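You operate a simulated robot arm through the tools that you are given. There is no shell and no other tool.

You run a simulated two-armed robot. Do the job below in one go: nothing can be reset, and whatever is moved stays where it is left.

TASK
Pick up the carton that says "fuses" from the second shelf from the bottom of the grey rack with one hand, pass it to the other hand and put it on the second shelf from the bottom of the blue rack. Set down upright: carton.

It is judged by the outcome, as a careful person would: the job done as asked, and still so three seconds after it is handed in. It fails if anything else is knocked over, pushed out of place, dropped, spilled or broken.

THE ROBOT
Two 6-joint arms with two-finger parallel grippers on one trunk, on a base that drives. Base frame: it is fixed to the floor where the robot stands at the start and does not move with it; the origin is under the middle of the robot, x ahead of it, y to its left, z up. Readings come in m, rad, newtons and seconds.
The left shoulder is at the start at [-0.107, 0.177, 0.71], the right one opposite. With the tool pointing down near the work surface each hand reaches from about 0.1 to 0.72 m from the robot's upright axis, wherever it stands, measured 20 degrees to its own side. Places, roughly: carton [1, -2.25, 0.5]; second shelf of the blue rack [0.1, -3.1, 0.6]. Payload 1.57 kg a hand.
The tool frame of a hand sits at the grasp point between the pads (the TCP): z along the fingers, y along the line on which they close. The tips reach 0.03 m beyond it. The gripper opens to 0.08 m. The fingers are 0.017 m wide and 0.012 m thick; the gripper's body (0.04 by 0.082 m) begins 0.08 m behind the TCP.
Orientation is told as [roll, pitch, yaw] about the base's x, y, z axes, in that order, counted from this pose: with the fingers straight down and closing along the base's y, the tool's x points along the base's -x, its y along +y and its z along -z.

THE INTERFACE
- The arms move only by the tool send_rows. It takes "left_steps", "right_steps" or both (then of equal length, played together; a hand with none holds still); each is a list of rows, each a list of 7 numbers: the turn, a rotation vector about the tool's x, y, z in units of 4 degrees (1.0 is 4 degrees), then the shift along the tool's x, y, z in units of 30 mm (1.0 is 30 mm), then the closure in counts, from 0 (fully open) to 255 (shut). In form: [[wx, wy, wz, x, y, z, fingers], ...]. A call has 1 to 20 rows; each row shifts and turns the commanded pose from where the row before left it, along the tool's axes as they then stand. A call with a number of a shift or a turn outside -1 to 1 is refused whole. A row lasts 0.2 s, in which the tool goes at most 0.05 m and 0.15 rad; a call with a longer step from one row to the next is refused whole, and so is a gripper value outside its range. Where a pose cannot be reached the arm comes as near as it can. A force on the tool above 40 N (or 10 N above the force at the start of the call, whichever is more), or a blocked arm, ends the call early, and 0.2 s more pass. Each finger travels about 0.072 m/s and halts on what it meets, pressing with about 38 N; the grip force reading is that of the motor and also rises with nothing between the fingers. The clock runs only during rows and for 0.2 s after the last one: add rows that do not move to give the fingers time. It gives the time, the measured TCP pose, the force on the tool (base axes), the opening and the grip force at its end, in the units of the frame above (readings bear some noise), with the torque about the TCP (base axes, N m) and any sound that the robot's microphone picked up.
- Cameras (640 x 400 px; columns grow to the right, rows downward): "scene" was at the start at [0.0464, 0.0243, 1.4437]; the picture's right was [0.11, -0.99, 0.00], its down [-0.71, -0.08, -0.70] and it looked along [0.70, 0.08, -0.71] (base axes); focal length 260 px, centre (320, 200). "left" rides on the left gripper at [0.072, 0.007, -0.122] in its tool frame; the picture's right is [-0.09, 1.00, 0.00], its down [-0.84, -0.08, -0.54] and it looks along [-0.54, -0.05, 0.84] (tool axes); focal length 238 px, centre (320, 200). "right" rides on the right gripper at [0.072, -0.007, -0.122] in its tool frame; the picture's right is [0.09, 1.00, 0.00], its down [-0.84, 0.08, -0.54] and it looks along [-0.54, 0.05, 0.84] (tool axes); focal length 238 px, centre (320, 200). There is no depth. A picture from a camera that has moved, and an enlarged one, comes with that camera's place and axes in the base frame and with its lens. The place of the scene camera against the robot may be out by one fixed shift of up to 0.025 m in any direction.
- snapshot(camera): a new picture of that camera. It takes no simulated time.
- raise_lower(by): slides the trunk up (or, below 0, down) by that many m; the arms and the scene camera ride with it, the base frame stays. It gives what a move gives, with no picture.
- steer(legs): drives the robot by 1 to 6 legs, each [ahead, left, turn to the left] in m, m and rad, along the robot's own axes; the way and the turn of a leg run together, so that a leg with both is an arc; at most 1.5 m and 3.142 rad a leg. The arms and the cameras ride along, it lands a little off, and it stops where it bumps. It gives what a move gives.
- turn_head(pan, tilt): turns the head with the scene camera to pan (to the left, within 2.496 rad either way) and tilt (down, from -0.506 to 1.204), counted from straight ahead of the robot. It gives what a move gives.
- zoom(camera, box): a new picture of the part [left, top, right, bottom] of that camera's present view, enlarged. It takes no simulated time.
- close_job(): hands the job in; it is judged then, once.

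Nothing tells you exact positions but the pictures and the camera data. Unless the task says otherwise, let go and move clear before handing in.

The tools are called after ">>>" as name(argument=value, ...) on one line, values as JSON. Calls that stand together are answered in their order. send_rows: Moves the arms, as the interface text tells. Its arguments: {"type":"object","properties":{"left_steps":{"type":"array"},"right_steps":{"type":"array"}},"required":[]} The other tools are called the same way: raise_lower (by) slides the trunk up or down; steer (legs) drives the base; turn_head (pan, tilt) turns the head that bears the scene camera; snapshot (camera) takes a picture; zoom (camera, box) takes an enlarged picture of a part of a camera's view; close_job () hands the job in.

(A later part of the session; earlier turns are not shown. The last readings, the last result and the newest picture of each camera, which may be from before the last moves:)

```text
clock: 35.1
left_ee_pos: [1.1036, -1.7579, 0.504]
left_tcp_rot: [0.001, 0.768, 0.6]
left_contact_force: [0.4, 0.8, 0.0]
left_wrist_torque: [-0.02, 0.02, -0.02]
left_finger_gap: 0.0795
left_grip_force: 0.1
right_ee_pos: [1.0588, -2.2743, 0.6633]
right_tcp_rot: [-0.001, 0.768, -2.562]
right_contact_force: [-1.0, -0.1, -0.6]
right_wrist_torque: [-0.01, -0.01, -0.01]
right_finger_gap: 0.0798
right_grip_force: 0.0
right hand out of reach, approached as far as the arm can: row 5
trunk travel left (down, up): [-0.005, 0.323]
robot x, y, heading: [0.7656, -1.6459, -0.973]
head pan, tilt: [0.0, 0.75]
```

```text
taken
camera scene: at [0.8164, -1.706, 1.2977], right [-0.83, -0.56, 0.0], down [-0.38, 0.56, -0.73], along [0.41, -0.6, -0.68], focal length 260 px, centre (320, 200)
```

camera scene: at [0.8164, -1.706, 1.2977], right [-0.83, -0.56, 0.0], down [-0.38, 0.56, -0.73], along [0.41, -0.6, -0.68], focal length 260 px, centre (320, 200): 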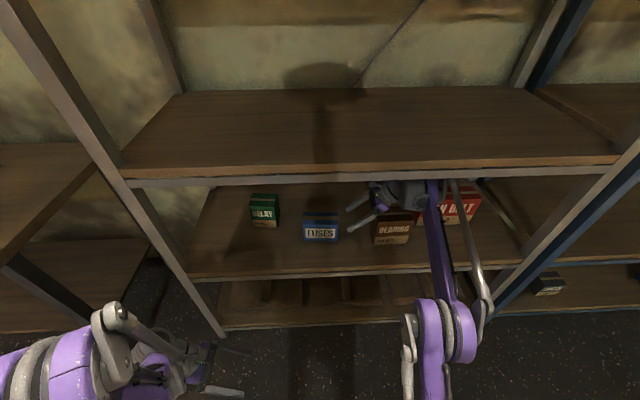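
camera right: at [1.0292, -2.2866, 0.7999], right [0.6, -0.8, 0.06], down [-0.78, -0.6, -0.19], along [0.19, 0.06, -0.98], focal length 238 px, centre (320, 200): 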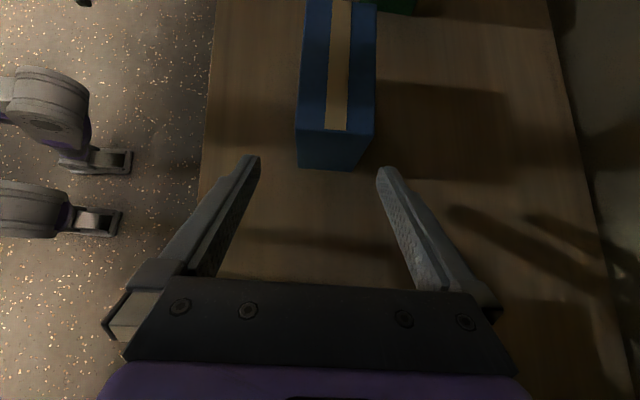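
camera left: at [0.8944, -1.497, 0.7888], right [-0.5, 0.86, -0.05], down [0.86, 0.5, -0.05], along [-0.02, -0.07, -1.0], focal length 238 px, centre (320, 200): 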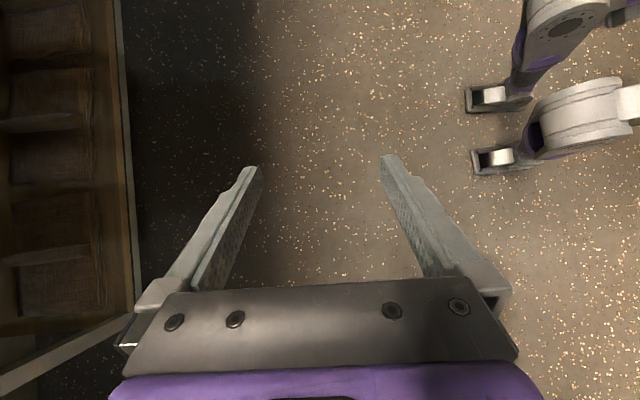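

The arm is at its limit there, a few millimetres short. I will pull the hand back 0.06 m and drive the base 0.06 m closer, so that the grasp is comfortably within reach.

>>> send_rows(right_steps=[[0, 0, 0, 0, -1, 0, 0], [0, 0, 0, 0, -1, 0, 0], [0, 0, 0, 0, 0, 0, 0]])

>>> steer(legs=[[0.06, 0, 0]])

>>> snapshot(camera="right")

>>> zoom(camera="right", box=[240, 0, 480, 150])

>>> zoom(camera="right", box=[230, 60, 430, 185])

```text
clock: 35.9
left_ee_pos: [1.1036, -1.7568, 0.5036]
left_tcp_rot: [0.0, 0.767, 0.599]
left_contact_force: [-0.3, -0.2, 0.9]
left_wrist_torque: [-0.01, -0.01, 0.01]
left_finger_gap: 0.0799
left_grip_force: 0.0
right_ee_pos: [1.0266, -2.2257, 0.6617]
right_tcp_rot: [0.0, 0.769, -2.562]
right_contact_force: [-0.7, -0.2, -0.3]
right_wrist_torque: [-0.01, -0.01, 0.0]
right_finger_gap: 0.0802
right_grip_force: 0.1
trunk travel left (down, up): [-0.005, 0.323]
robot x, y, heading: [0.7655, -1.6458, -0.969]
head pan, tilt: [0.0, 0.75]
```

```text
clock: 36.9
left_ee_pos: [1.1355, -1.8055, 0.5025]
left_tcp_rot: [0.001, 0.767, 0.598]
left_contact_force: [0.3, -1.1, -0.4]
left_wrist_torque: [0.02, 0.02, -0.01]
left_finger_gap: 0.0799
left_grip_force: 0.0
right_ee_pos: [1.0596, -2.275, 0.6615]
right_tcp_rot: [-0.001, 0.767, -2.561]
right_contact_force: [-0.1, 0.1, -0.7]
right_wrist_torque: [0.0, -0.01, 0.03]
right_finger_gap: 0.0801
right_grip_force: 0.0
trunk travel left (down, up): [-0.005, 0.323]
robot x, y, heading: [0.799, -1.6936, -0.97]
head pan, tilt: [0.0, 0.75]
```

```text
taken
camera right: at [1.0291, -2.2863, 0.7988], right [0.6, -0.8, 0.06], down [-0.78, -0.6, -0.19], along [0.19, 0.07, -0.98], focal length 238 px, centre (320, 200)
```

right: 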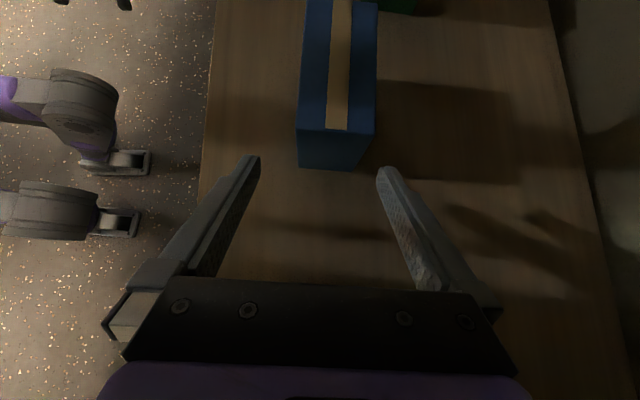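

```text
2.67 times, centred on (360, 75) of right
camera zoom: at [1.0291, -2.2863, 0.7988], right [0.6, -0.8, 0.06], down [-0.78, -0.6, -0.19], along [0.19, 0.07, -0.98], focal length 636 px, centre (213, 533)
```

zoom: 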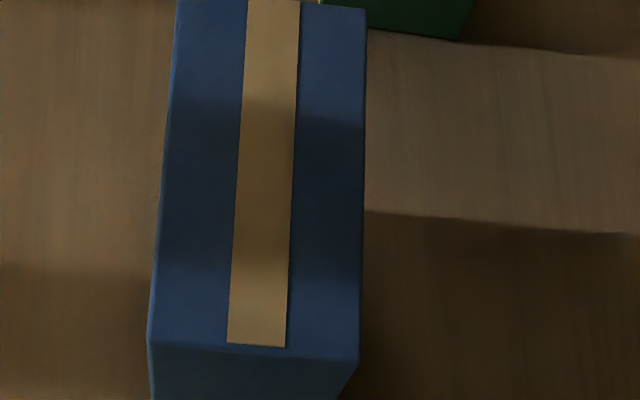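

```text
3.20 times, centred on (330, 122) of right
camera zoom: at [1.0291, -2.2863, 0.7988], right [0.6, -0.8, 0.06], down [-0.78, -0.6, -0.19], along [0.19, 0.07, -0.98], focal length 763 px, centre (288, 448)
```

zoom: 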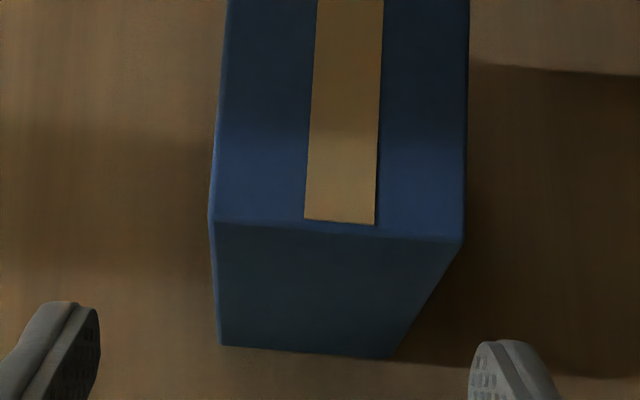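

The carton now lies between the finger planes, centred about 1 cm further in than the fingers' middle. I will shift 9.5 mm forward and start down-left along the fingers in a small first stage.

>>> send_rows(right_steps=[[0, 0, 0, 0, 0.317, 0, 0], [0, 0, 0, 0.2, 0, 0.5, 0], [0, 0, 0, 0, 0, 0, 0]])

>>> snapshot(camera="right")

>>> zoom(camera="right", box=[230, 60, 430, 185])

```text
clock: 37.6
left_ee_pos: [1.1349, -1.8057, 0.5021]
left_tcp_rot: [-0.001, 0.767, 0.597]
left_contact_force: [-0.8, -0.1, 0.2]
left_wrist_torque: [0.0, 0.03, 0.01]
left_finger_gap: 0.0799
left_grip_force: 0.0
right_ee_pos: [1.0765, -2.2731, 0.6565]
right_tcp_rot: [-0.001, 0.768, -2.562]
right_contact_force: [-0.8, -0.5, 0.4]
right_wrist_torque: [-0.01, 0.01, -0.02]
right_finger_gap: 0.0802
right_grip_force: 0.1
trunk travel left (down, up): [-0.005, 0.323]
robot x, y, heading: [0.8008, -1.6972, -0.968]
head pan, tilt: [0.0, 0.75]
```

```text
taken
camera right: at [1.0464, -2.2858, 0.7925], right [0.6, -0.8, 0.06], down [-0.78, -0.6, -0.19], along [0.19, 0.06, -0.98], focal length 238 px, centre (320, 200)
```

right: 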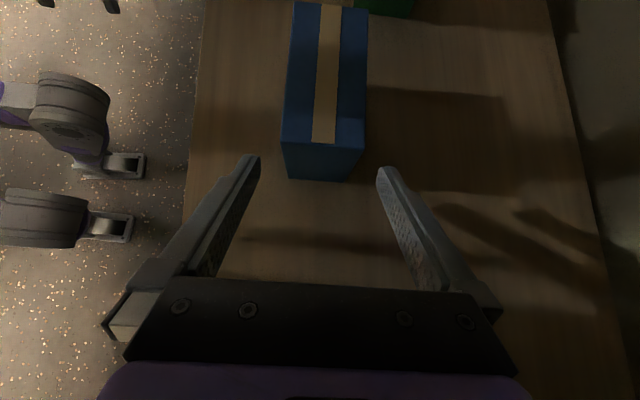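

```text
3.20 times, centred on (330, 122) of right
camera zoom: at [1.0464, -2.2858, 0.7925], right [0.6, -0.8, 0.06], down [-0.78, -0.6, -0.19], along [0.19, 0.06, -0.98], focal length 763 px, centre (288, 448)
```

zoom: 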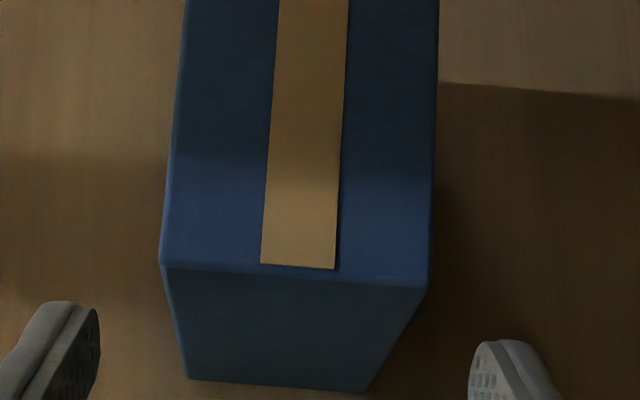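

The fingers are now centred on the carton to within about a millimetre in the closing direction. I will slide them down-left over the carton's upper right corner.

>>> send_rows(right_steps=[[0, 0, 0, 0.087, 0, 0.534, 0], [0, 0, 0, 0.087, 0, 0.534, 0], [0, 0, 0, 0.087, 0, 0.534, 0], [0, 0, 0, 0.087, 0, 0.534, 0], [0, 0, 0, 0.087, 0, 0.534, 0], [0, 0, 0, 0, 0, 0, 0]])

>>> snapshot(camera="right")

>>> snapshot(camera="scene")

>>> zoom(camera="scene", box=[260, 160, 500, 310])

```text
clock: 39.0
left_ee_pos: [1.1357, -1.8067, 0.5021]
left_tcp_rot: [-0.001, 0.768, 0.599]
left_contact_force: [0.4, 0.0, 0.3]
left_wrist_torque: [0.01, 0.0, -0.02]
left_finger_gap: 0.0801
left_grip_force: 0.0
right_ee_pos: [1.1334, -2.2384, 0.6066]
right_tcp_rot: [-0.001, 0.768, -2.561]
right_contact_force: [0.2, -0.7, -1.0]
right_wrist_torque: [0.01, -0.02, 0.0]
right_finger_gap: 0.0799
right_grip_force: 0.1
trunk travel left (down, up): [-0.005, 0.323]
robot x, y, heading: [0.7975, -1.6887, -0.972]
head pan, tilt: [0.0, 0.75]
```

```text
taken
camera right: at [1.1013, -2.2502, 0.7438], right [0.6, -0.8, 0.06], down [-0.78, -0.6, -0.19], along [0.19, 0.06, -0.98], focal length 238 px, centre (320, 200)
```

right: 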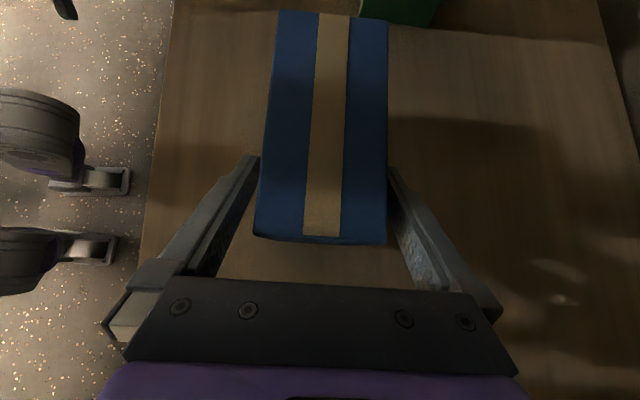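

```text
taken
camera scene: at [0.8497, -1.7549, 1.2977], right [-0.83, -0.56, 0.0], down [-0.38, 0.56, -0.73], along [0.41, -0.6, -0.68], focal length 260 px, centre (320, 200)
```

scene: 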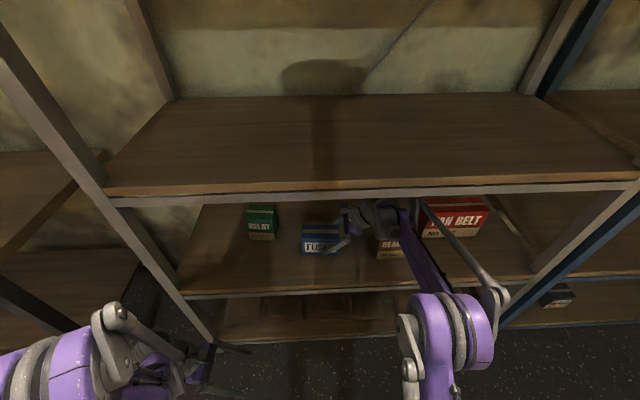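

```text
2.67 times, centred on (380, 235) of scene
camera zoom: at [0.8497, -1.7549, 1.2977], right [-0.83, -0.56, 0.0], down [-0.38, 0.56, -0.73], along [0.41, -0.6, -0.68], focal length 694 px, centre (160, 107)
```

zoom: 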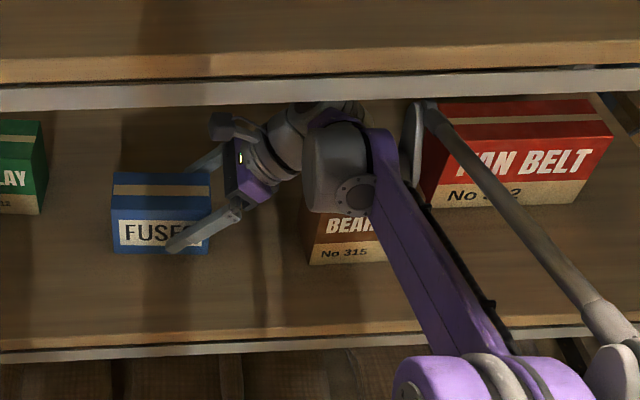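

Both fingers straddle the carton's upper right part, evenly spaced front and back, and nothing else is touched. I will close the right gripper.

>>> send_rows(right_steps=[[0, 0, 0, 0, 0, 0, 60], [0, 0, 0, 0, 0, 0, 120], [0, 0, 0, 0, 0, 0, 255], [0, 0, 0, 0, 0, 0, 255], [0, 0, 0, 0, 0, 0, 255], [0, 0, 0, 0, 0, 0, 255]])

>>> snapshot(camera="right")

```text
clock: 40.5
left_ee_pos: [1.1357, -1.8055, 0.5021]
left_tcp_rot: [-0.001, 0.768, 0.6]
left_contact_force: [-0.3, -0.3, 0.2]
left_wrist_torque: [0.01, -0.02, -0.02]
left_finger_gap: 0.0799
left_grip_force: 0.1
right_ee_pos: [1.1327, -2.2383, 0.6072]
right_tcp_rot: [-0.001, 0.766, -2.563]
right_contact_force: [-0.3, -0.2, 0.0]
right_wrist_torque: [0.07, 0.01, 0.04]
right_finger_gap: 0.0599
right_grip_force: 37.7
trunk travel left (down, up): [-0.005, 0.323]
robot x, y, heading: [0.8007, -1.6922, -0.976]
head pan, tilt: [0.0, 0.75]
```

```text
taken
camera right: at [1.1013, -2.2503, 0.7439], right [0.6, -0.8, 0.06], down [-0.78, -0.6, -0.19], along [0.19, 0.06, -0.98], focal length 238 px, centre (320, 200)
```

right: 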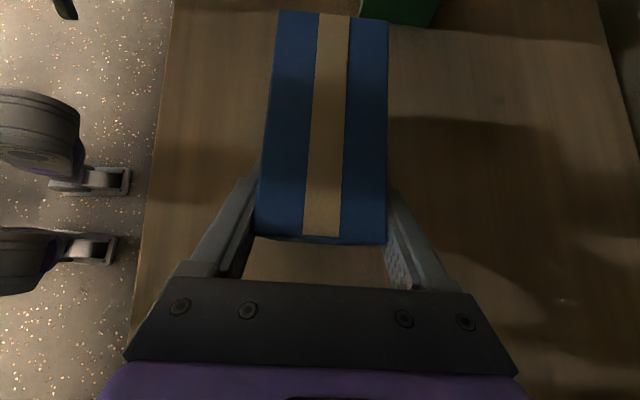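

The right hand holds the carton (gap 0.060 m, full grip force). I will lift it 3.5 cm and check that it hangs level.

>>> send_rows(right_steps=[[0, 0, 0, 0.2, 0, -0.207, 255], [0, 0, 0, 0.3, 0, -0.31, 255], [0, 0, 0, 0.31, 0, -0.323, 255], [0, 0, 0, 0, 0, 0, 255]])

>>> snapshot(camera="right")

>>> zoom(camera="scene", box=[260, 160, 500, 310])

```text
clock: 41.5
left_ee_pos: [1.1353, -1.807, 0.5033]
left_tcp_rot: [0.001, 0.769, 0.598]
left_contact_force: [-0.2, 0.1, 0.3]
left_wrist_torque: [-0.01, -0.04, 0.0]
left_finger_gap: 0.08
left_grip_force: 0.0
right_ee_pos: [1.1313, -2.2385, 0.6421]
right_tcp_rot: [-0.001, 0.769, -2.563]
right_contact_force: [-0.7, -0.8, -1.9]
right_wrist_torque: [-0.07, 0.05, 0.01]
right_finger_gap: 0.0599
right_grip_force: 37.7
trunk travel left (down, up): [-0.005, 0.323]
robot x, y, heading: [0.8, -1.6947, -0.972]
head pan, tilt: [0.0, 0.75]
```

```text
taken
camera right: at [1.1012, -2.2504, 0.7794], right [0.6, -0.8, 0.06], down [-0.78, -0.6, -0.19], along [0.19, 0.06, -0.98], focal length 238 px, centre (320, 200)
```

right: 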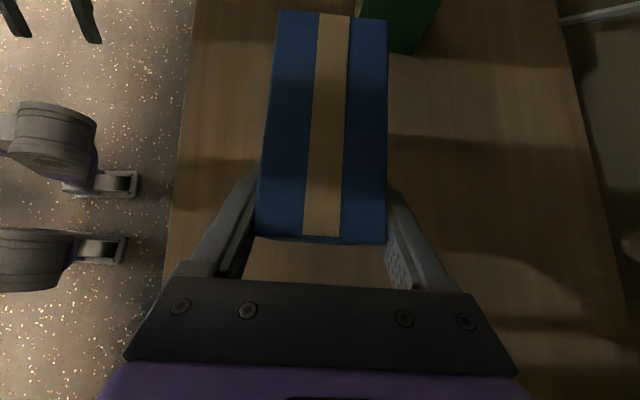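

```text
2.67 times, centred on (380, 235) of scene
camera zoom: at [0.8498, -1.755, 1.2977], right [-0.83, -0.56, 0.0], down [-0.38, 0.56, -0.73], along [0.41, -0.6, -0.68], focal length 694 px, centre (160, 107)
```

zoom: 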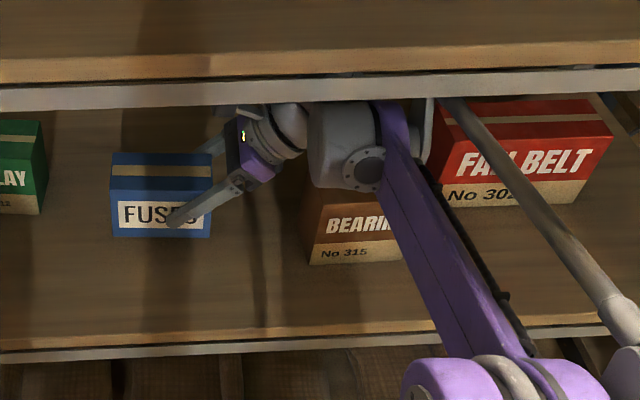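

The carton is rigid in the grip and level. I will draw it straight out of the shelf by retracting the arm, then drive back from the rack.

>>> send_rows(right_steps=[[0, 0, 0, 0, -0.6, 0, 255], [0, 0, 0, 0, -1, 0, 255], [0, 0, 0, 0, -1, 0, 255], [0, 0, 0, 0, -1, 0, 255], [0, 0, 0, 0, -1, 0, 255], [0, 0, 0, 0, -1, 0, 255], [0, 0, 0, 0, -1, 0, 255], [0, 0, 0, 0, -0.6, 0, 255], [0, 0, 0, 0, 0, 0, 255]])

>>> snapshot(camera="scene")

>>> snapshot(camera="right")

```text
clock: 43.5
left_ee_pos: [1.1355, -1.8059, 0.5031]
left_tcp_rot: [-0.001, 0.768, 0.599]
left_contact_force: [0.3, 0.5, 0.8]
left_wrist_torque: [0.03, -0.04, 0.04]
left_finger_gap: 0.0803
left_grip_force: 0.1
right_ee_pos: [1.0143, -2.0576, 0.644]
right_tcp_rot: [-0.002, 0.768, -2.562]
right_contact_force: [0.6, 0.5, -1.8]
right_wrist_torque: [-0.03, 0.05, 0.01]
right_finger_gap: 0.0598
right_grip_force: 37.8
trunk travel left (down, up): [-0.005, 0.323]
robot x, y, heading: [0.7979, -1.6916, -0.973]
head pan, tilt: [0.0, 0.75]
```

```text
taken
camera scene: at [0.8498, -1.755, 1.2977], right [-0.83, -0.56, 0.0], down [-0.38, 0.56, -0.73], along [0.41, -0.6, -0.68], focal length 260 px, centre (320, 200)
```

scene: 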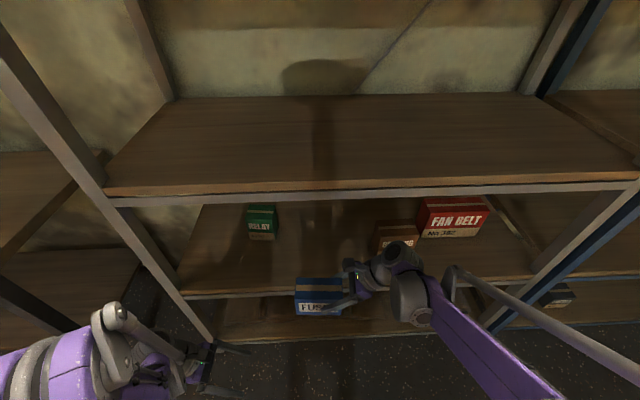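

```text
taken
camera right: at [0.9832, -2.0693, 0.7794], right [0.6, -0.8, 0.06], down [-0.78, -0.6, -0.19], along [0.19, 0.06, -0.98], focal length 238 px, centre (320, 200)
```

right: 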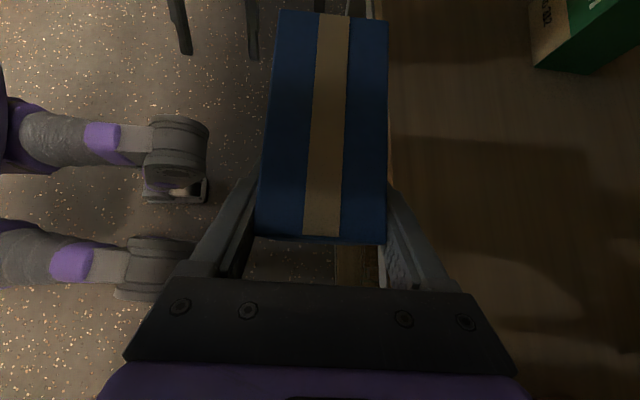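

The carton is out over the front edge, held firmly. I will drive back half a metre to have free space for the handover.

>>> steer(legs=[[-0.5, 0, 0]])

>>> turn_head(pan=0, tilt=1.0)

>>> snapshot(camera="scene")

>>> snapshot(camera="right")

>>> snapshot(camera="left")

```text
clock: 46.4
left_ee_pos: [0.8561, -1.396, 0.5029]
left_tcp_rot: [-0.001, 0.769, 0.598]
left_contact_force: [-0.3, 0.4, -0.2]
left_wrist_torque: [0.0, -0.01, 0.0]
left_finger_gap: 0.0801
left_grip_force: 0.0
right_ee_pos: [0.7346, -1.6478, 0.6429]
right_tcp_rot: [-0.001, 0.767, -2.565]
right_contact_force: [0.5, -0.4, -1.3]
right_wrist_torque: [-0.01, 0.06, 0.02]
right_finger_gap: 0.0599
right_grip_force: 37.5
trunk travel left (down, up): [-0.005, 0.323]
robot x, y, heading: [0.5173, -1.2852, -0.973]
head pan, tilt: [0.0, 0.75]
```

```text
clock: 47.1
left_ee_pos: [0.8564, -1.3966, 0.5022]
left_tcp_rot: [0.001, 0.768, 0.596]
left_contact_force: [-0.7, -0.7, -0.7]
left_wrist_torque: [-0.04, 0.01, -0.02]
left_finger_gap: 0.0798
left_grip_force: 0.1
right_ee_pos: [0.7342, -1.6471, 0.6422]
right_tcp_rot: [0.0, 0.766, -2.564]
right_contact_force: [-0.2, -0.6, -2.0]
right_wrist_torque: [-0.02, 0.08, -0.01]
right_finger_gap: 0.06
right_grip_force: 37.9
trunk travel left (down, up): [-0.005, 0.323]
robot x, y, heading: [0.5162, -1.2795, -0.974]
head pan, tilt: [0.0, 1.0]
```

```text
taken
camera scene: at [0.5624, -1.3332, 1.2786], right [-0.83, -0.56, 0.0], down [-0.47, 0.7, -0.54], along [0.3, -0.45, -0.84], focal length 260 px, centre (320, 200)
```

scene: 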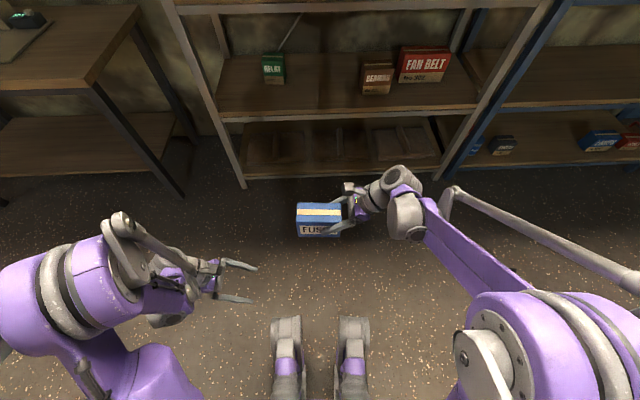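

```text
taken
camera right: at [0.7028, -1.659, 0.7793], right [0.6, -0.8, 0.06], down [-0.78, -0.6, -0.19], along [0.19, 0.06, -0.98], focal length 238 px, centre (320, 200)
```

right: 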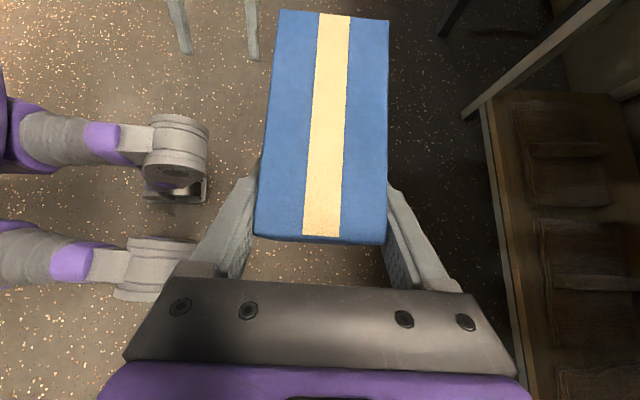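

```text
taken
camera left: at [0.8799, -1.3731, 0.6408], right [-0.51, 0.86, -0.06], down [0.85, 0.49, -0.19], along [-0.13, -0.15, -0.98], focal length 238 px, centre (320, 200)
```

left: 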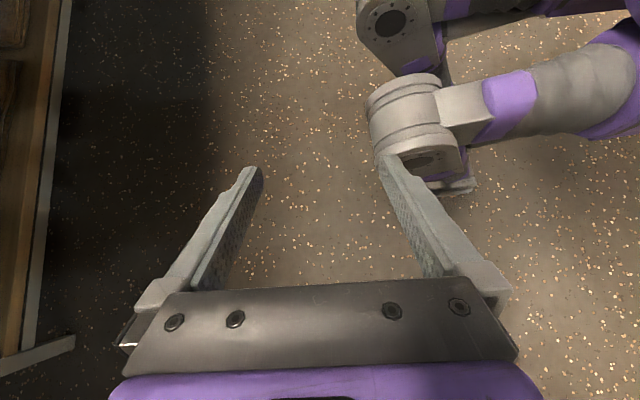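

The carton is held upright and level in the right hand, clear of everything. For the handover I will bring the left hand, mirrored, to a pre-grasp point up and left of the carton.

>>> send_rows(left_steps=[[-0.193, 0, 0.2, 0, 0, 0, 0], [0, 0, 0, 0.895, 0, -0.365, 0], [0, 0, 0, 0.895, 0, -0.365, 0], [0, 0, 0, 0.895, 0, -0.365, 0], [0, 0, 0, 0.895, 0, -0.365, 0], [0, 0, 0, 0.895, 0, -0.365, 0], [0, 0, 0, 0.895, 0, -0.365, 0], [0, 0, 0, 0.895, 0, -0.365, 0], [0, 0, 0, 0.895, 0, -0.365, 0], [0, 0, 0, 0, 0, 0, 0]])

>>> snapshot(camera="left")

>>> snapshot(camera="scene")

```text
clock: 49.4
left_ee_pos: [0.7765, -1.4464, 0.7167]
left_tcp_rot: [0.0, 0.767, 0.576]
left_contact_force: [0.2, 1.1, 0.4]
left_wrist_torque: [-0.01, -0.01, -0.03]
left_finger_gap: 0.0802
left_grip_force: 0.0
right_ee_pos: [0.7334, -1.6474, 0.6427]
right_tcp_rot: [0.0, 0.769, -2.564]
right_contact_force: [0.2, 0.5, -1.3]
right_wrist_torque: [-0.02, 0.04, 0.0]
right_finger_gap: 0.0599
right_grip_force: 37.3
trunk travel left (down, up): [-0.005, 0.323]
robot x, y, heading: [0.5186, -1.2816, -0.976]
head pan, tilt: [0.0, 1.0]
```

```text
taken
camera left: at [0.8018, -1.4246, 0.8537], right [-0.49, 0.87, -0.06], down [0.86, 0.47, -0.19], along [-0.14, -0.15, -0.98], focal length 238 px, centre (320, 200)
```

left: 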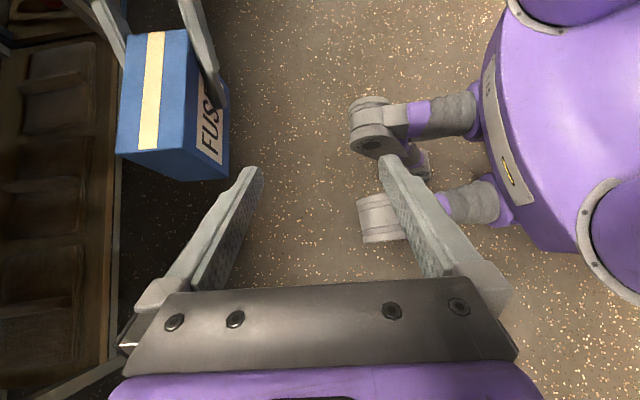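

```text
taken
camera scene: at [0.5625, -1.3332, 1.2785], right [-0.83, -0.56, 0.0], down [-0.47, 0.7, -0.54], along [0.3, -0.45, -0.84], focal length 260 px, centre (320, 200)
```

scene: 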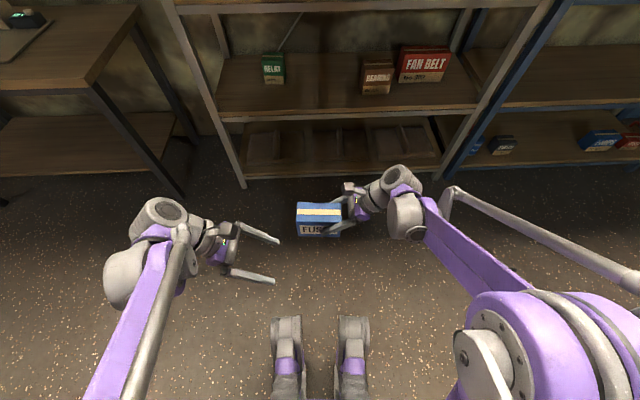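

The left camera sees the carton ahead, and the left hand is at the right height. I will move it forward 0.145 m to line up with the carton's middle.

>>> send_rows(left_steps=[[0, 0, 0, 0, -0.966, 0, 0], [0, 0, 0, 0, -0.966, 0, 0], [0, 0, 0, 0, -0.966, 0, 0], [0, 0, 0, 0, -0.966, 0, 0], [0, 0, 0, 0, -0.966, 0, 0], [0, 0, 0, 0, 0, 0, 0]])

>>> snapshot(camera="left")

>>> zoom(camera="left", box=[220, 20, 420, 145])

>>> snapshot(camera="scene")

```text
clock: 50.8
left_ee_pos: [0.8548, -1.5694, 0.715]
left_tcp_rot: [-0.001, 0.767, 0.578]
left_contact_force: [-1.1, 0.6, -0.5]
left_wrist_torque: [0.02, -0.02, -0.02]
left_finger_gap: 0.0802
left_grip_force: 0.0
right_ee_pos: [0.7323, -1.6477, 0.6434]
right_tcp_rot: [0.0, 0.767, -2.566]
right_contact_force: [0.2, 0.4, -2.6]
right_wrist_torque: [-0.05, 0.04, -0.01]
right_finger_gap: 0.0595
right_grip_force: 37.5
trunk travel left (down, up): [-0.005, 0.323]
robot x, y, heading: [0.5182, -1.2855, -0.976]
head pan, tilt: [0.0, 1.0]
```

```text
taken
camera left: at [0.8807, -1.5464, 0.8528], right [-0.49, 0.87, -0.06], down [0.86, 0.47, -0.19], along [-0.14, -0.15, -0.98], focal length 238 px, centre (320, 200)
```

left: 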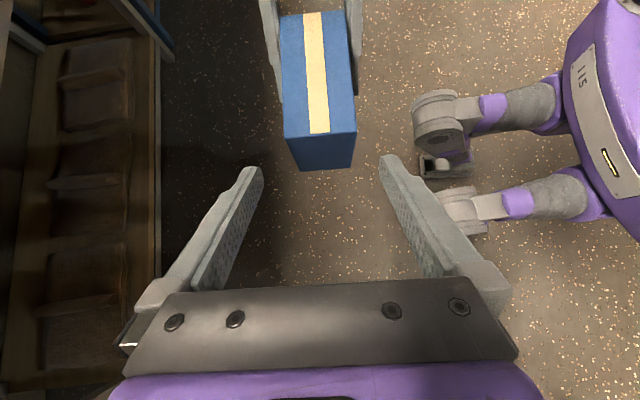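

```text
3.20 times, centred on (320, 82) of left
camera zoom: at [0.8807, -1.5464, 0.8528], right [-0.49, 0.87, -0.06], down [0.86, 0.47, -0.19], along [-0.14, -0.15, -0.98], focal length 763 px, centre (320, 576)
```

zoom: 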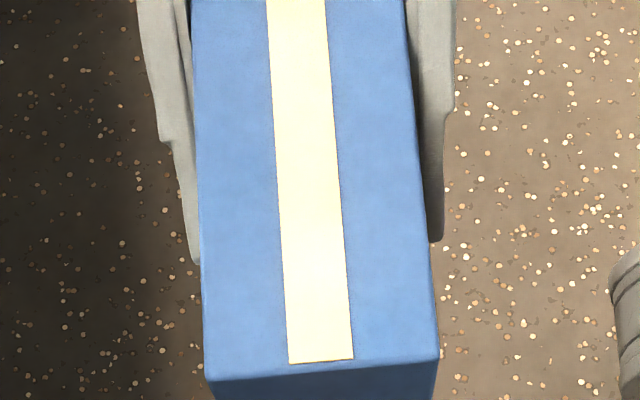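

```text
taken
camera scene: at [0.5624, -1.3331, 1.2785], right [-0.83, -0.56, 0.0], down [-0.47, 0.7, -0.54], along [0.3, -0.45, -0.84], focal length 260 px, centre (320, 200)
```

scene: 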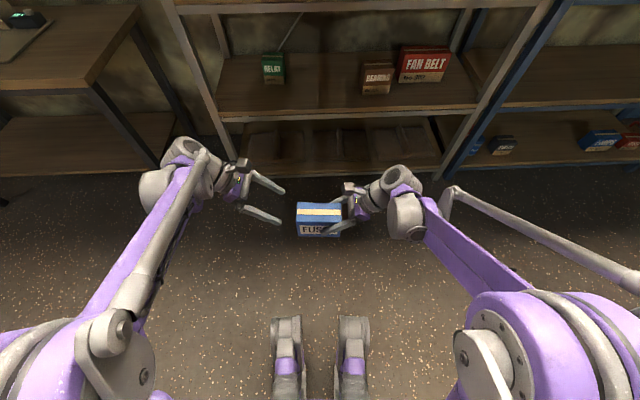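

The left hand is lined up to within 2 mm with the carton's middle, and the right fingertips leave the left part of the carton free. I will advance the left fingers over the upper left corner.

>>> send_rows(left_steps=[[0, 0, 0, 0.013, 0.013, 0.677, 0], [0, 0, 0, 0.013, 0.013, 0.677, 0], [0, 0, 0, 0.013, 0.013, 0.677, 0], [0, 0, 0, 0.013, 0.013, 0.677, 0], [0, 0, 0, 0.013, 0.013, 0.677, 0], [0, 0, 0, 0, 0, 0, 0]])

>>> snapshot(camera="left")

>>> snapshot(camera="right")

>>> zoom(camera="scene", box=[220, 150, 420, 275])

```text
clock: 52.1
left_ee_pos: [0.7936, -1.6076, 0.6428]
left_tcp_rot: [0.001, 0.769, 0.578]
left_contact_force: [0.3, 0.8, -0.4]
left_wrist_torque: [-0.02, 0.03, 0.02]
left_finger_gap: 0.0799
left_grip_force: 0.1
right_ee_pos: [0.7334, -1.6471, 0.6434]
right_tcp_rot: [-0.001, 0.769, -2.564]
right_contact_force: [-0.3, -0.5, -1.2]
right_wrist_torque: [-0.02, 0.06, 0.02]
right_finger_gap: 0.0596
right_grip_force: 38.1
trunk travel left (down, up): [-0.005, 0.323]
robot x, y, heading: [0.5182, -1.2856, -0.971]
head pan, tilt: [0.0, 1.0]
```

```text
taken
camera left: at [0.8187, -1.5848, 0.7809], right [-0.49, 0.87, -0.06], down [0.86, 0.47, -0.19], along [-0.14, -0.15, -0.98], focal length 238 px, centre (320, 200)
```

left: 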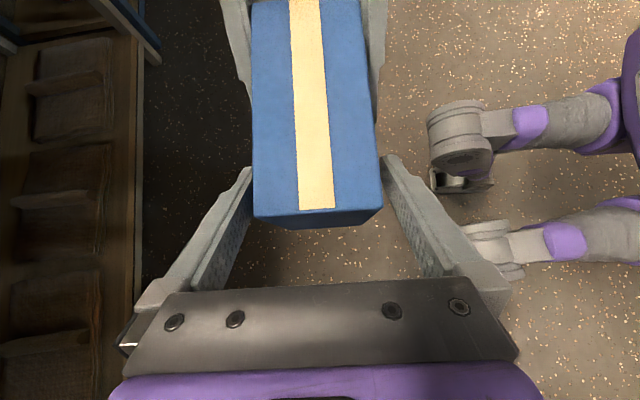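

```text
taken
camera right: at [0.7028, -1.6589, 0.7793], right [0.6, -0.8, 0.06], down [-0.78, -0.6, -0.19], along [0.19, 0.06, -0.98], focal length 238 px, centre (320, 200)
```

right: 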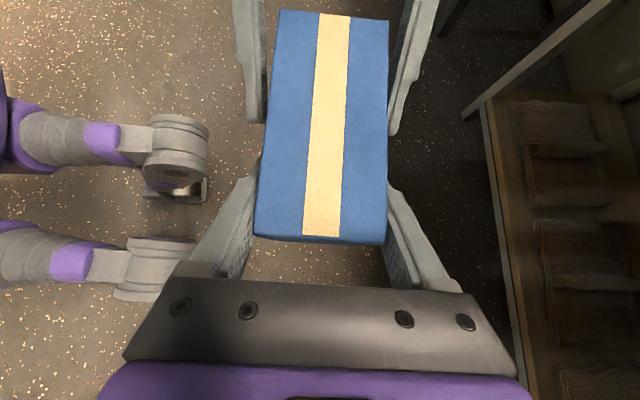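

```text
3.20 times, centred on (320, 212) of scene
camera zoom: at [0.5624, -1.3331, 1.2785], right [-0.83, -0.56, 0.0], down [-0.47, 0.7, -0.54], along [0.3, -0.45, -0.84], focal length 833 px, centre (320, 160)
```

zoom: 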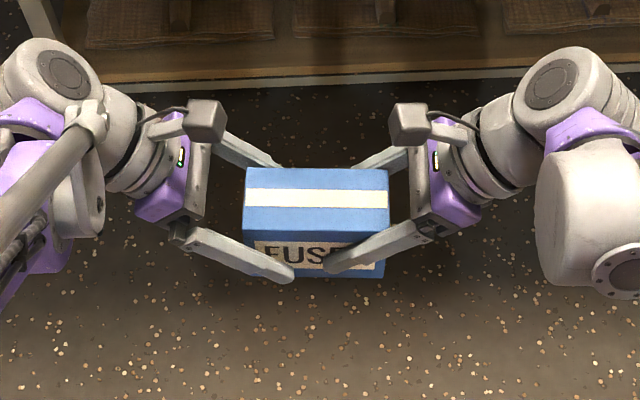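

Both hands straddle the carton with a clear gap between the two sets of fingertips, and the left fingers are centred. I will close the left gripper while the right keeps holding.

>>> send_rows(left_steps=[[0, 0, 0, 0, 0, 0, 50], [0, 0, 0, 0, 0, 0, 120], [0, 0, 0, 0, 0, 0, 255], [0, 0, 0, 0, 0, 0, 255], [0, 0, 0, 0, 0, 0, 255], [0, 0, 0, 0, 0, 0, 255]], right_steps=[[0, 0, 0, 0, 0, 0, 255], [0, 0, 0, 0, 0, 0, 255], [0, 0, 0, 0, 0, 0, 255], [0, 0, 0, 0, 0, 0, 255], [0, 0, 0, 0, 0, 0, 255], [0, 0, 0, 0, 0, 0, 255]])

>>> snapshot(camera="left")

```text
clock: 53.5
left_ee_pos: [0.7943, -1.6072, 0.6444]
left_tcp_rot: [0.001, 0.767, 0.577]
left_contact_force: [0.1, -3.7, 0.1]
left_wrist_torque: [0.0, -0.13, 0.09]
left_finger_gap: 0.0596
left_grip_force: 38.0
right_ee_pos: [0.7339, -1.6468, 0.6436]
right_tcp_rot: [0.0, 0.768, -2.565]
right_contact_force: [-1.0, 2.2, 0.6]
right_wrist_torque: [0.06, 0.02, 0.14]
right_finger_gap: 0.0601
right_grip_force: 38.2
trunk travel left (down, up): [-0.005, 0.323]
robot x, y, heading: [0.5204, -1.284, -0.972]
head pan, tilt: [0.0, 1.0]
```

```text
taken
camera left: at [0.8188, -1.5847, 0.7811], right [-0.49, 0.87, -0.06], down [0.86, 0.47, -0.19], along [-0.14, -0.15, -0.98], focal length 238 px, centre (320, 200)
```

left: 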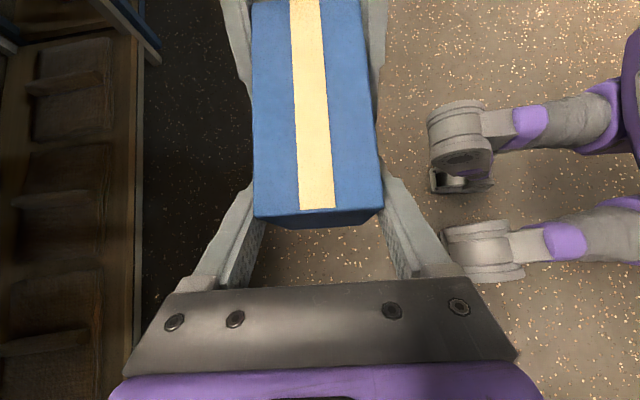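

Both hands now grip the carton with full force. I will open the right gripper and keep it still while it opens.

>>> send_rows(right_steps=[[0, 0, 0, 0, 0, 0, 0], [0, 0, 0, 0, 0, 0, 0], [0, 0, 0, 0, 0, 0, 0], [0, 0, 0, 0, 0, 0, 0]], left_steps=[[0, 0, 0, 0, 0, 0, 255], [0, 0, 0, 0, 0, 0, 255], [0, 0, 0, 0, 0, 0, 255], [0, 0, 0, 0, 0, 0, 255]])

>>> snapshot(camera="right")

>>> snapshot(camera="left")

```text
clock: 54.5
left_ee_pos: [0.7939, -1.6077, 0.6434]
left_tcp_rot: [0.0, 0.767, 0.577]
left_contact_force: [0.3, -0.2, -0.8]
left_wrist_torque: [0.04, -0.08, 0.0]
left_finger_gap: 0.0594
left_grip_force: 38.2
right_ee_pos: [0.7343, -1.6478, 0.6417]
right_tcp_rot: [0.0, 0.768, -2.562]
right_contact_force: [0.3, -0.1, 0.7]
right_wrist_torque: [0.05, -0.03, 0.01]
right_finger_gap: 0.08
right_grip_force: 0.0
trunk travel left (down, up): [-0.005, 0.323]
robot x, y, heading: [0.517, -1.2828, -0.973]
head pan, tilt: [0.0, 1.0]
```

```text
taken
camera right: at [0.7028, -1.659, 0.7793], right [0.6, -0.8, 0.06], down [-0.78, -0.6, -0.19], along [0.19, 0.06, -0.98], focal length 238 px, centre (320, 200)
```

right: 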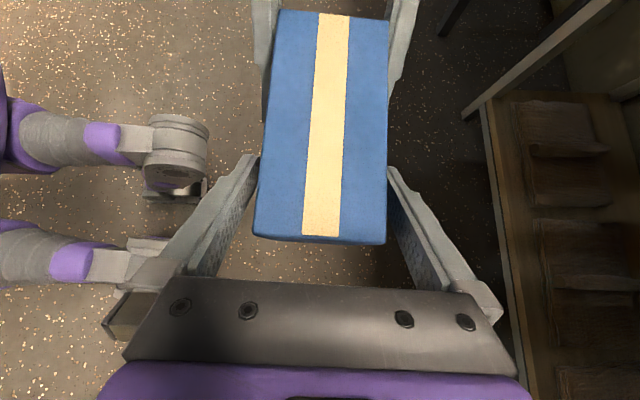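

```text
taken
camera left: at [0.8188, -1.5847, 0.7811], right [-0.49, 0.87, -0.06], down [0.86, 0.47, -0.19], along [-0.14, -0.15, -0.98], focal length 238 px, centre (320, 200)
```

left: 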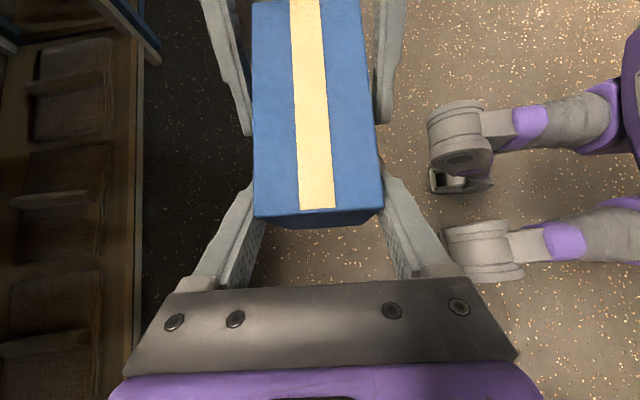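

The right fingers are open and the carton stays steady in the left hand. I will back the right hand out along its fingers, then tuck it back and to the right.

>>> send_rows(right_steps=[[0, 0, 0, 0, 0, -0.7, 0], [0, 0, 0, 0, 0, -1, 0], [0, 0, 0, 0, 0, -1, 0], [0, 0, 0, 0, 0, -1, 0], [0, 0, 0, -0.5, -1, 0, 0], [0, 0, 0, -0.5, -1, 0, 0], [0, 0, 0, -0.5, -1, 0, 0], [0, 0, 0, -0.5, -1, 0, 0], [0, 0, 0, -0.5, -1, 0, 0], [0, 0, 0, 0, 0, 0, 0]])

>>> snapshot(camera="left")

>>> snapshot(camera="scene")

```text
clock: 56.8
left_ee_pos: [0.7927, -1.6059, 0.6428]
left_tcp_rot: [0.0, 0.769, 0.578]
left_contact_force: [-0.5, 0.0, 0.5]
left_wrist_torque: [0.04, -0.06, 0.0]
left_finger_gap: 0.0595
left_grip_force: 37.8
right_ee_pos: [0.5419, -1.5929, 0.6693]
right_tcp_rot: [0.0, 0.768, -2.564]
right_contact_force: [0.5, 0.2, 0.0]
right_wrist_torque: [0.04, -0.03, 0.03]
right_finger_gap: 0.0799
right_grip_force: 0.0
trunk travel left (down, up): [-0.005, 0.323]
robot x, y, heading: [0.5151, -1.283, -0.978]
head pan, tilt: [0.0, 1.0]
```

```text
taken
camera left: at [0.8188, -1.5847, 0.7811], right [-0.49, 0.87, -0.06], down [0.86, 0.47, -0.19], along [-0.14, -0.15, -0.98], focal length 238 px, centre (320, 200)
```

left: 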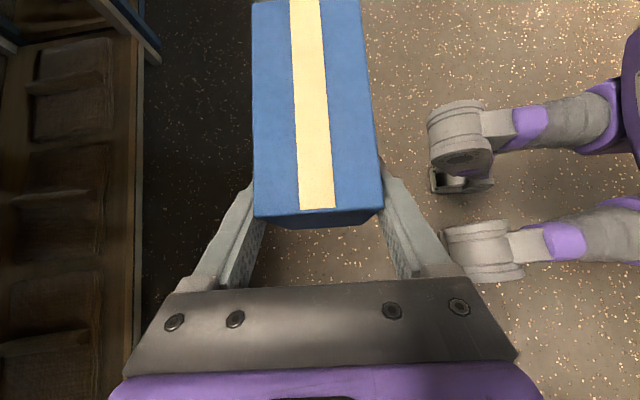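

```text
taken
camera scene: at [0.5624, -1.3332, 1.2785], right [-0.83, -0.56, 0.0], down [-0.47, 0.7, -0.54], along [0.3, -0.45, -0.84], focal length 260 px, centre (320, 200)
```

scene: 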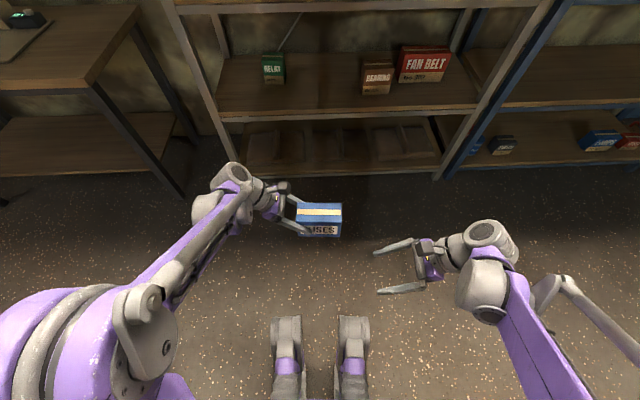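

The handover is complete: the left hand alone holds the carton and the right hand is clear. Next I will look right, toward the blue rack and the floor on the way, before strafing.

>>> turn_head(pan=-1.1, tilt=0.6)

>>> snapshot(camera="scene")

```text
clock: 58.1
left_ee_pos: [0.7943, -1.6073, 0.6437]
left_tcp_rot: [-0.001, 0.767, 0.577]
left_contact_force: [0.5, 0.6, 0.9]
left_wrist_torque: [0.06, -0.14, -0.02]
left_finger_gap: 0.0597
left_grip_force: 38.7
right_ee_pos: [0.5428, -1.5935, 0.6694]
right_tcp_rot: [0.001, 0.766, -2.565]
right_contact_force: [0.0, -0.8, -0.8]
right_wrist_torque: [0.0, -0.01, 0.02]
right_finger_gap: 0.0797
right_grip_force: 0.1
trunk travel left (down, up): [-0.005, 0.323]
robot x, y, heading: [0.5184, -1.2841, -0.979]
head pan, tilt: [-1.1, 0.6]
```

```text
taken
camera scene: at [0.4807, -1.353, 1.3105], right [-0.88, 0.48, 0.0], down [0.27, 0.5, -0.82], along [-0.4, -0.72, -0.57], focal length 260 px, centre (320, 200)
```

scene: 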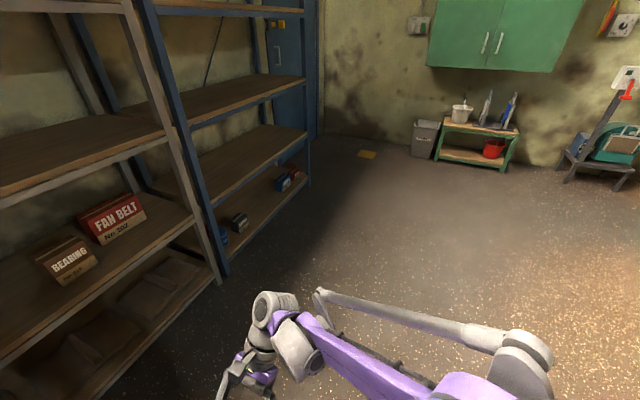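

The floor to the right is clear all along the racks. I will strafe right 1.4 m with a slight left turn to square up with the blue rack.

>>> steer(legs=[[0.0, -1.4, 0], [0, 0, 0.055]])

>>> turn_head(pan=0, tilt=0.65)

>>> snapshot(camera="scene")

>>> snapshot(camera="left")

```text
clock: 71.0
left_ee_pos: [-0.348, -2.3819, 0.6435]
left_tcp_rot: [0.001, 0.769, 0.635]
left_contact_force: [0.1, 0.2, -0.4]
left_wrist_torque: [0.07, -0.04, 0.03]
left_finger_gap: 0.0595
left_grip_force: 37.7
right_ee_pos: [-0.6019, -2.3832, 0.6688]
right_tcp_rot: [-0.001, 0.768, -2.506]
right_contact_force: [0.0, 0.4, -0.8]
right_wrist_torque: [0.01, 0.0, 0.03]
right_finger_gap: 0.0798
right_grip_force: 0.1
trunk travel left (down, up): [-0.005, 0.323]
robot x, y, heading: [-0.6426, -2.0717, -0.925]
head pan, tilt: [-1.1, 0.6]
```

```text
clock: 72.3
left_ee_pos: [-0.3482, -2.3824, 0.6435]
left_tcp_rot: [0.0, 0.768, 0.635]
left_contact_force: [-0.2, 0.0, -0.6]
left_wrist_torque: [0.1, -0.08, 0.0]
left_finger_gap: 0.0596
left_grip_force: 38.0
right_ee_pos: [-0.601, -2.3819, 0.6703]
right_tcp_rot: [-0.001, 0.768, -2.505]
right_contact_force: [-0.2, -0.1, -1.4]
right_wrist_torque: [0.01, -0.02, 0.03]
right_finger_gap: 0.08
right_grip_force: 0.2
trunk travel left (down, up): [-0.005, 0.323]
robot x, y, heading: [-0.6402, -2.074, -0.912]
head pan, tilt: [0.0, 0.649]
```

```text
taken
camera scene: at [-0.5842, -2.1351, 1.3063], right [-0.79, -0.61, 0.0], down [-0.37, 0.48, -0.8], along [0.48, -0.63, -0.6], focal length 260 px, centre (320, 200)
```

scene: 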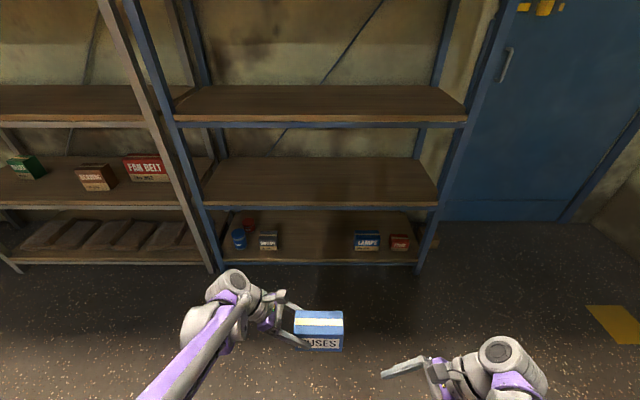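

```text
taken
camera left: at [-0.3251, -2.3579, 0.7811], right [-0.54, 0.84, -0.06], down [0.83, 0.52, -0.19], along [-0.13, -0.16, -0.98], focal length 238 px, centre (320, 200)
```

left: 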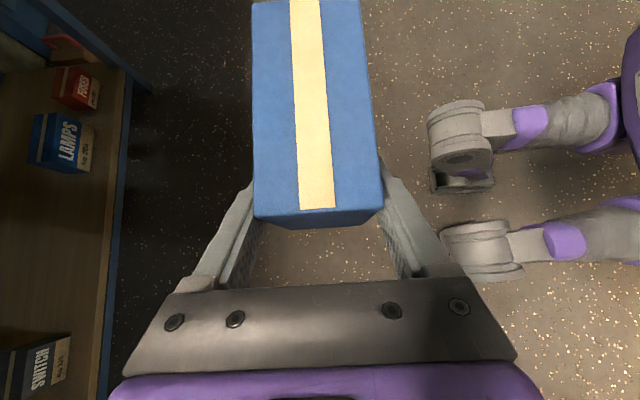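

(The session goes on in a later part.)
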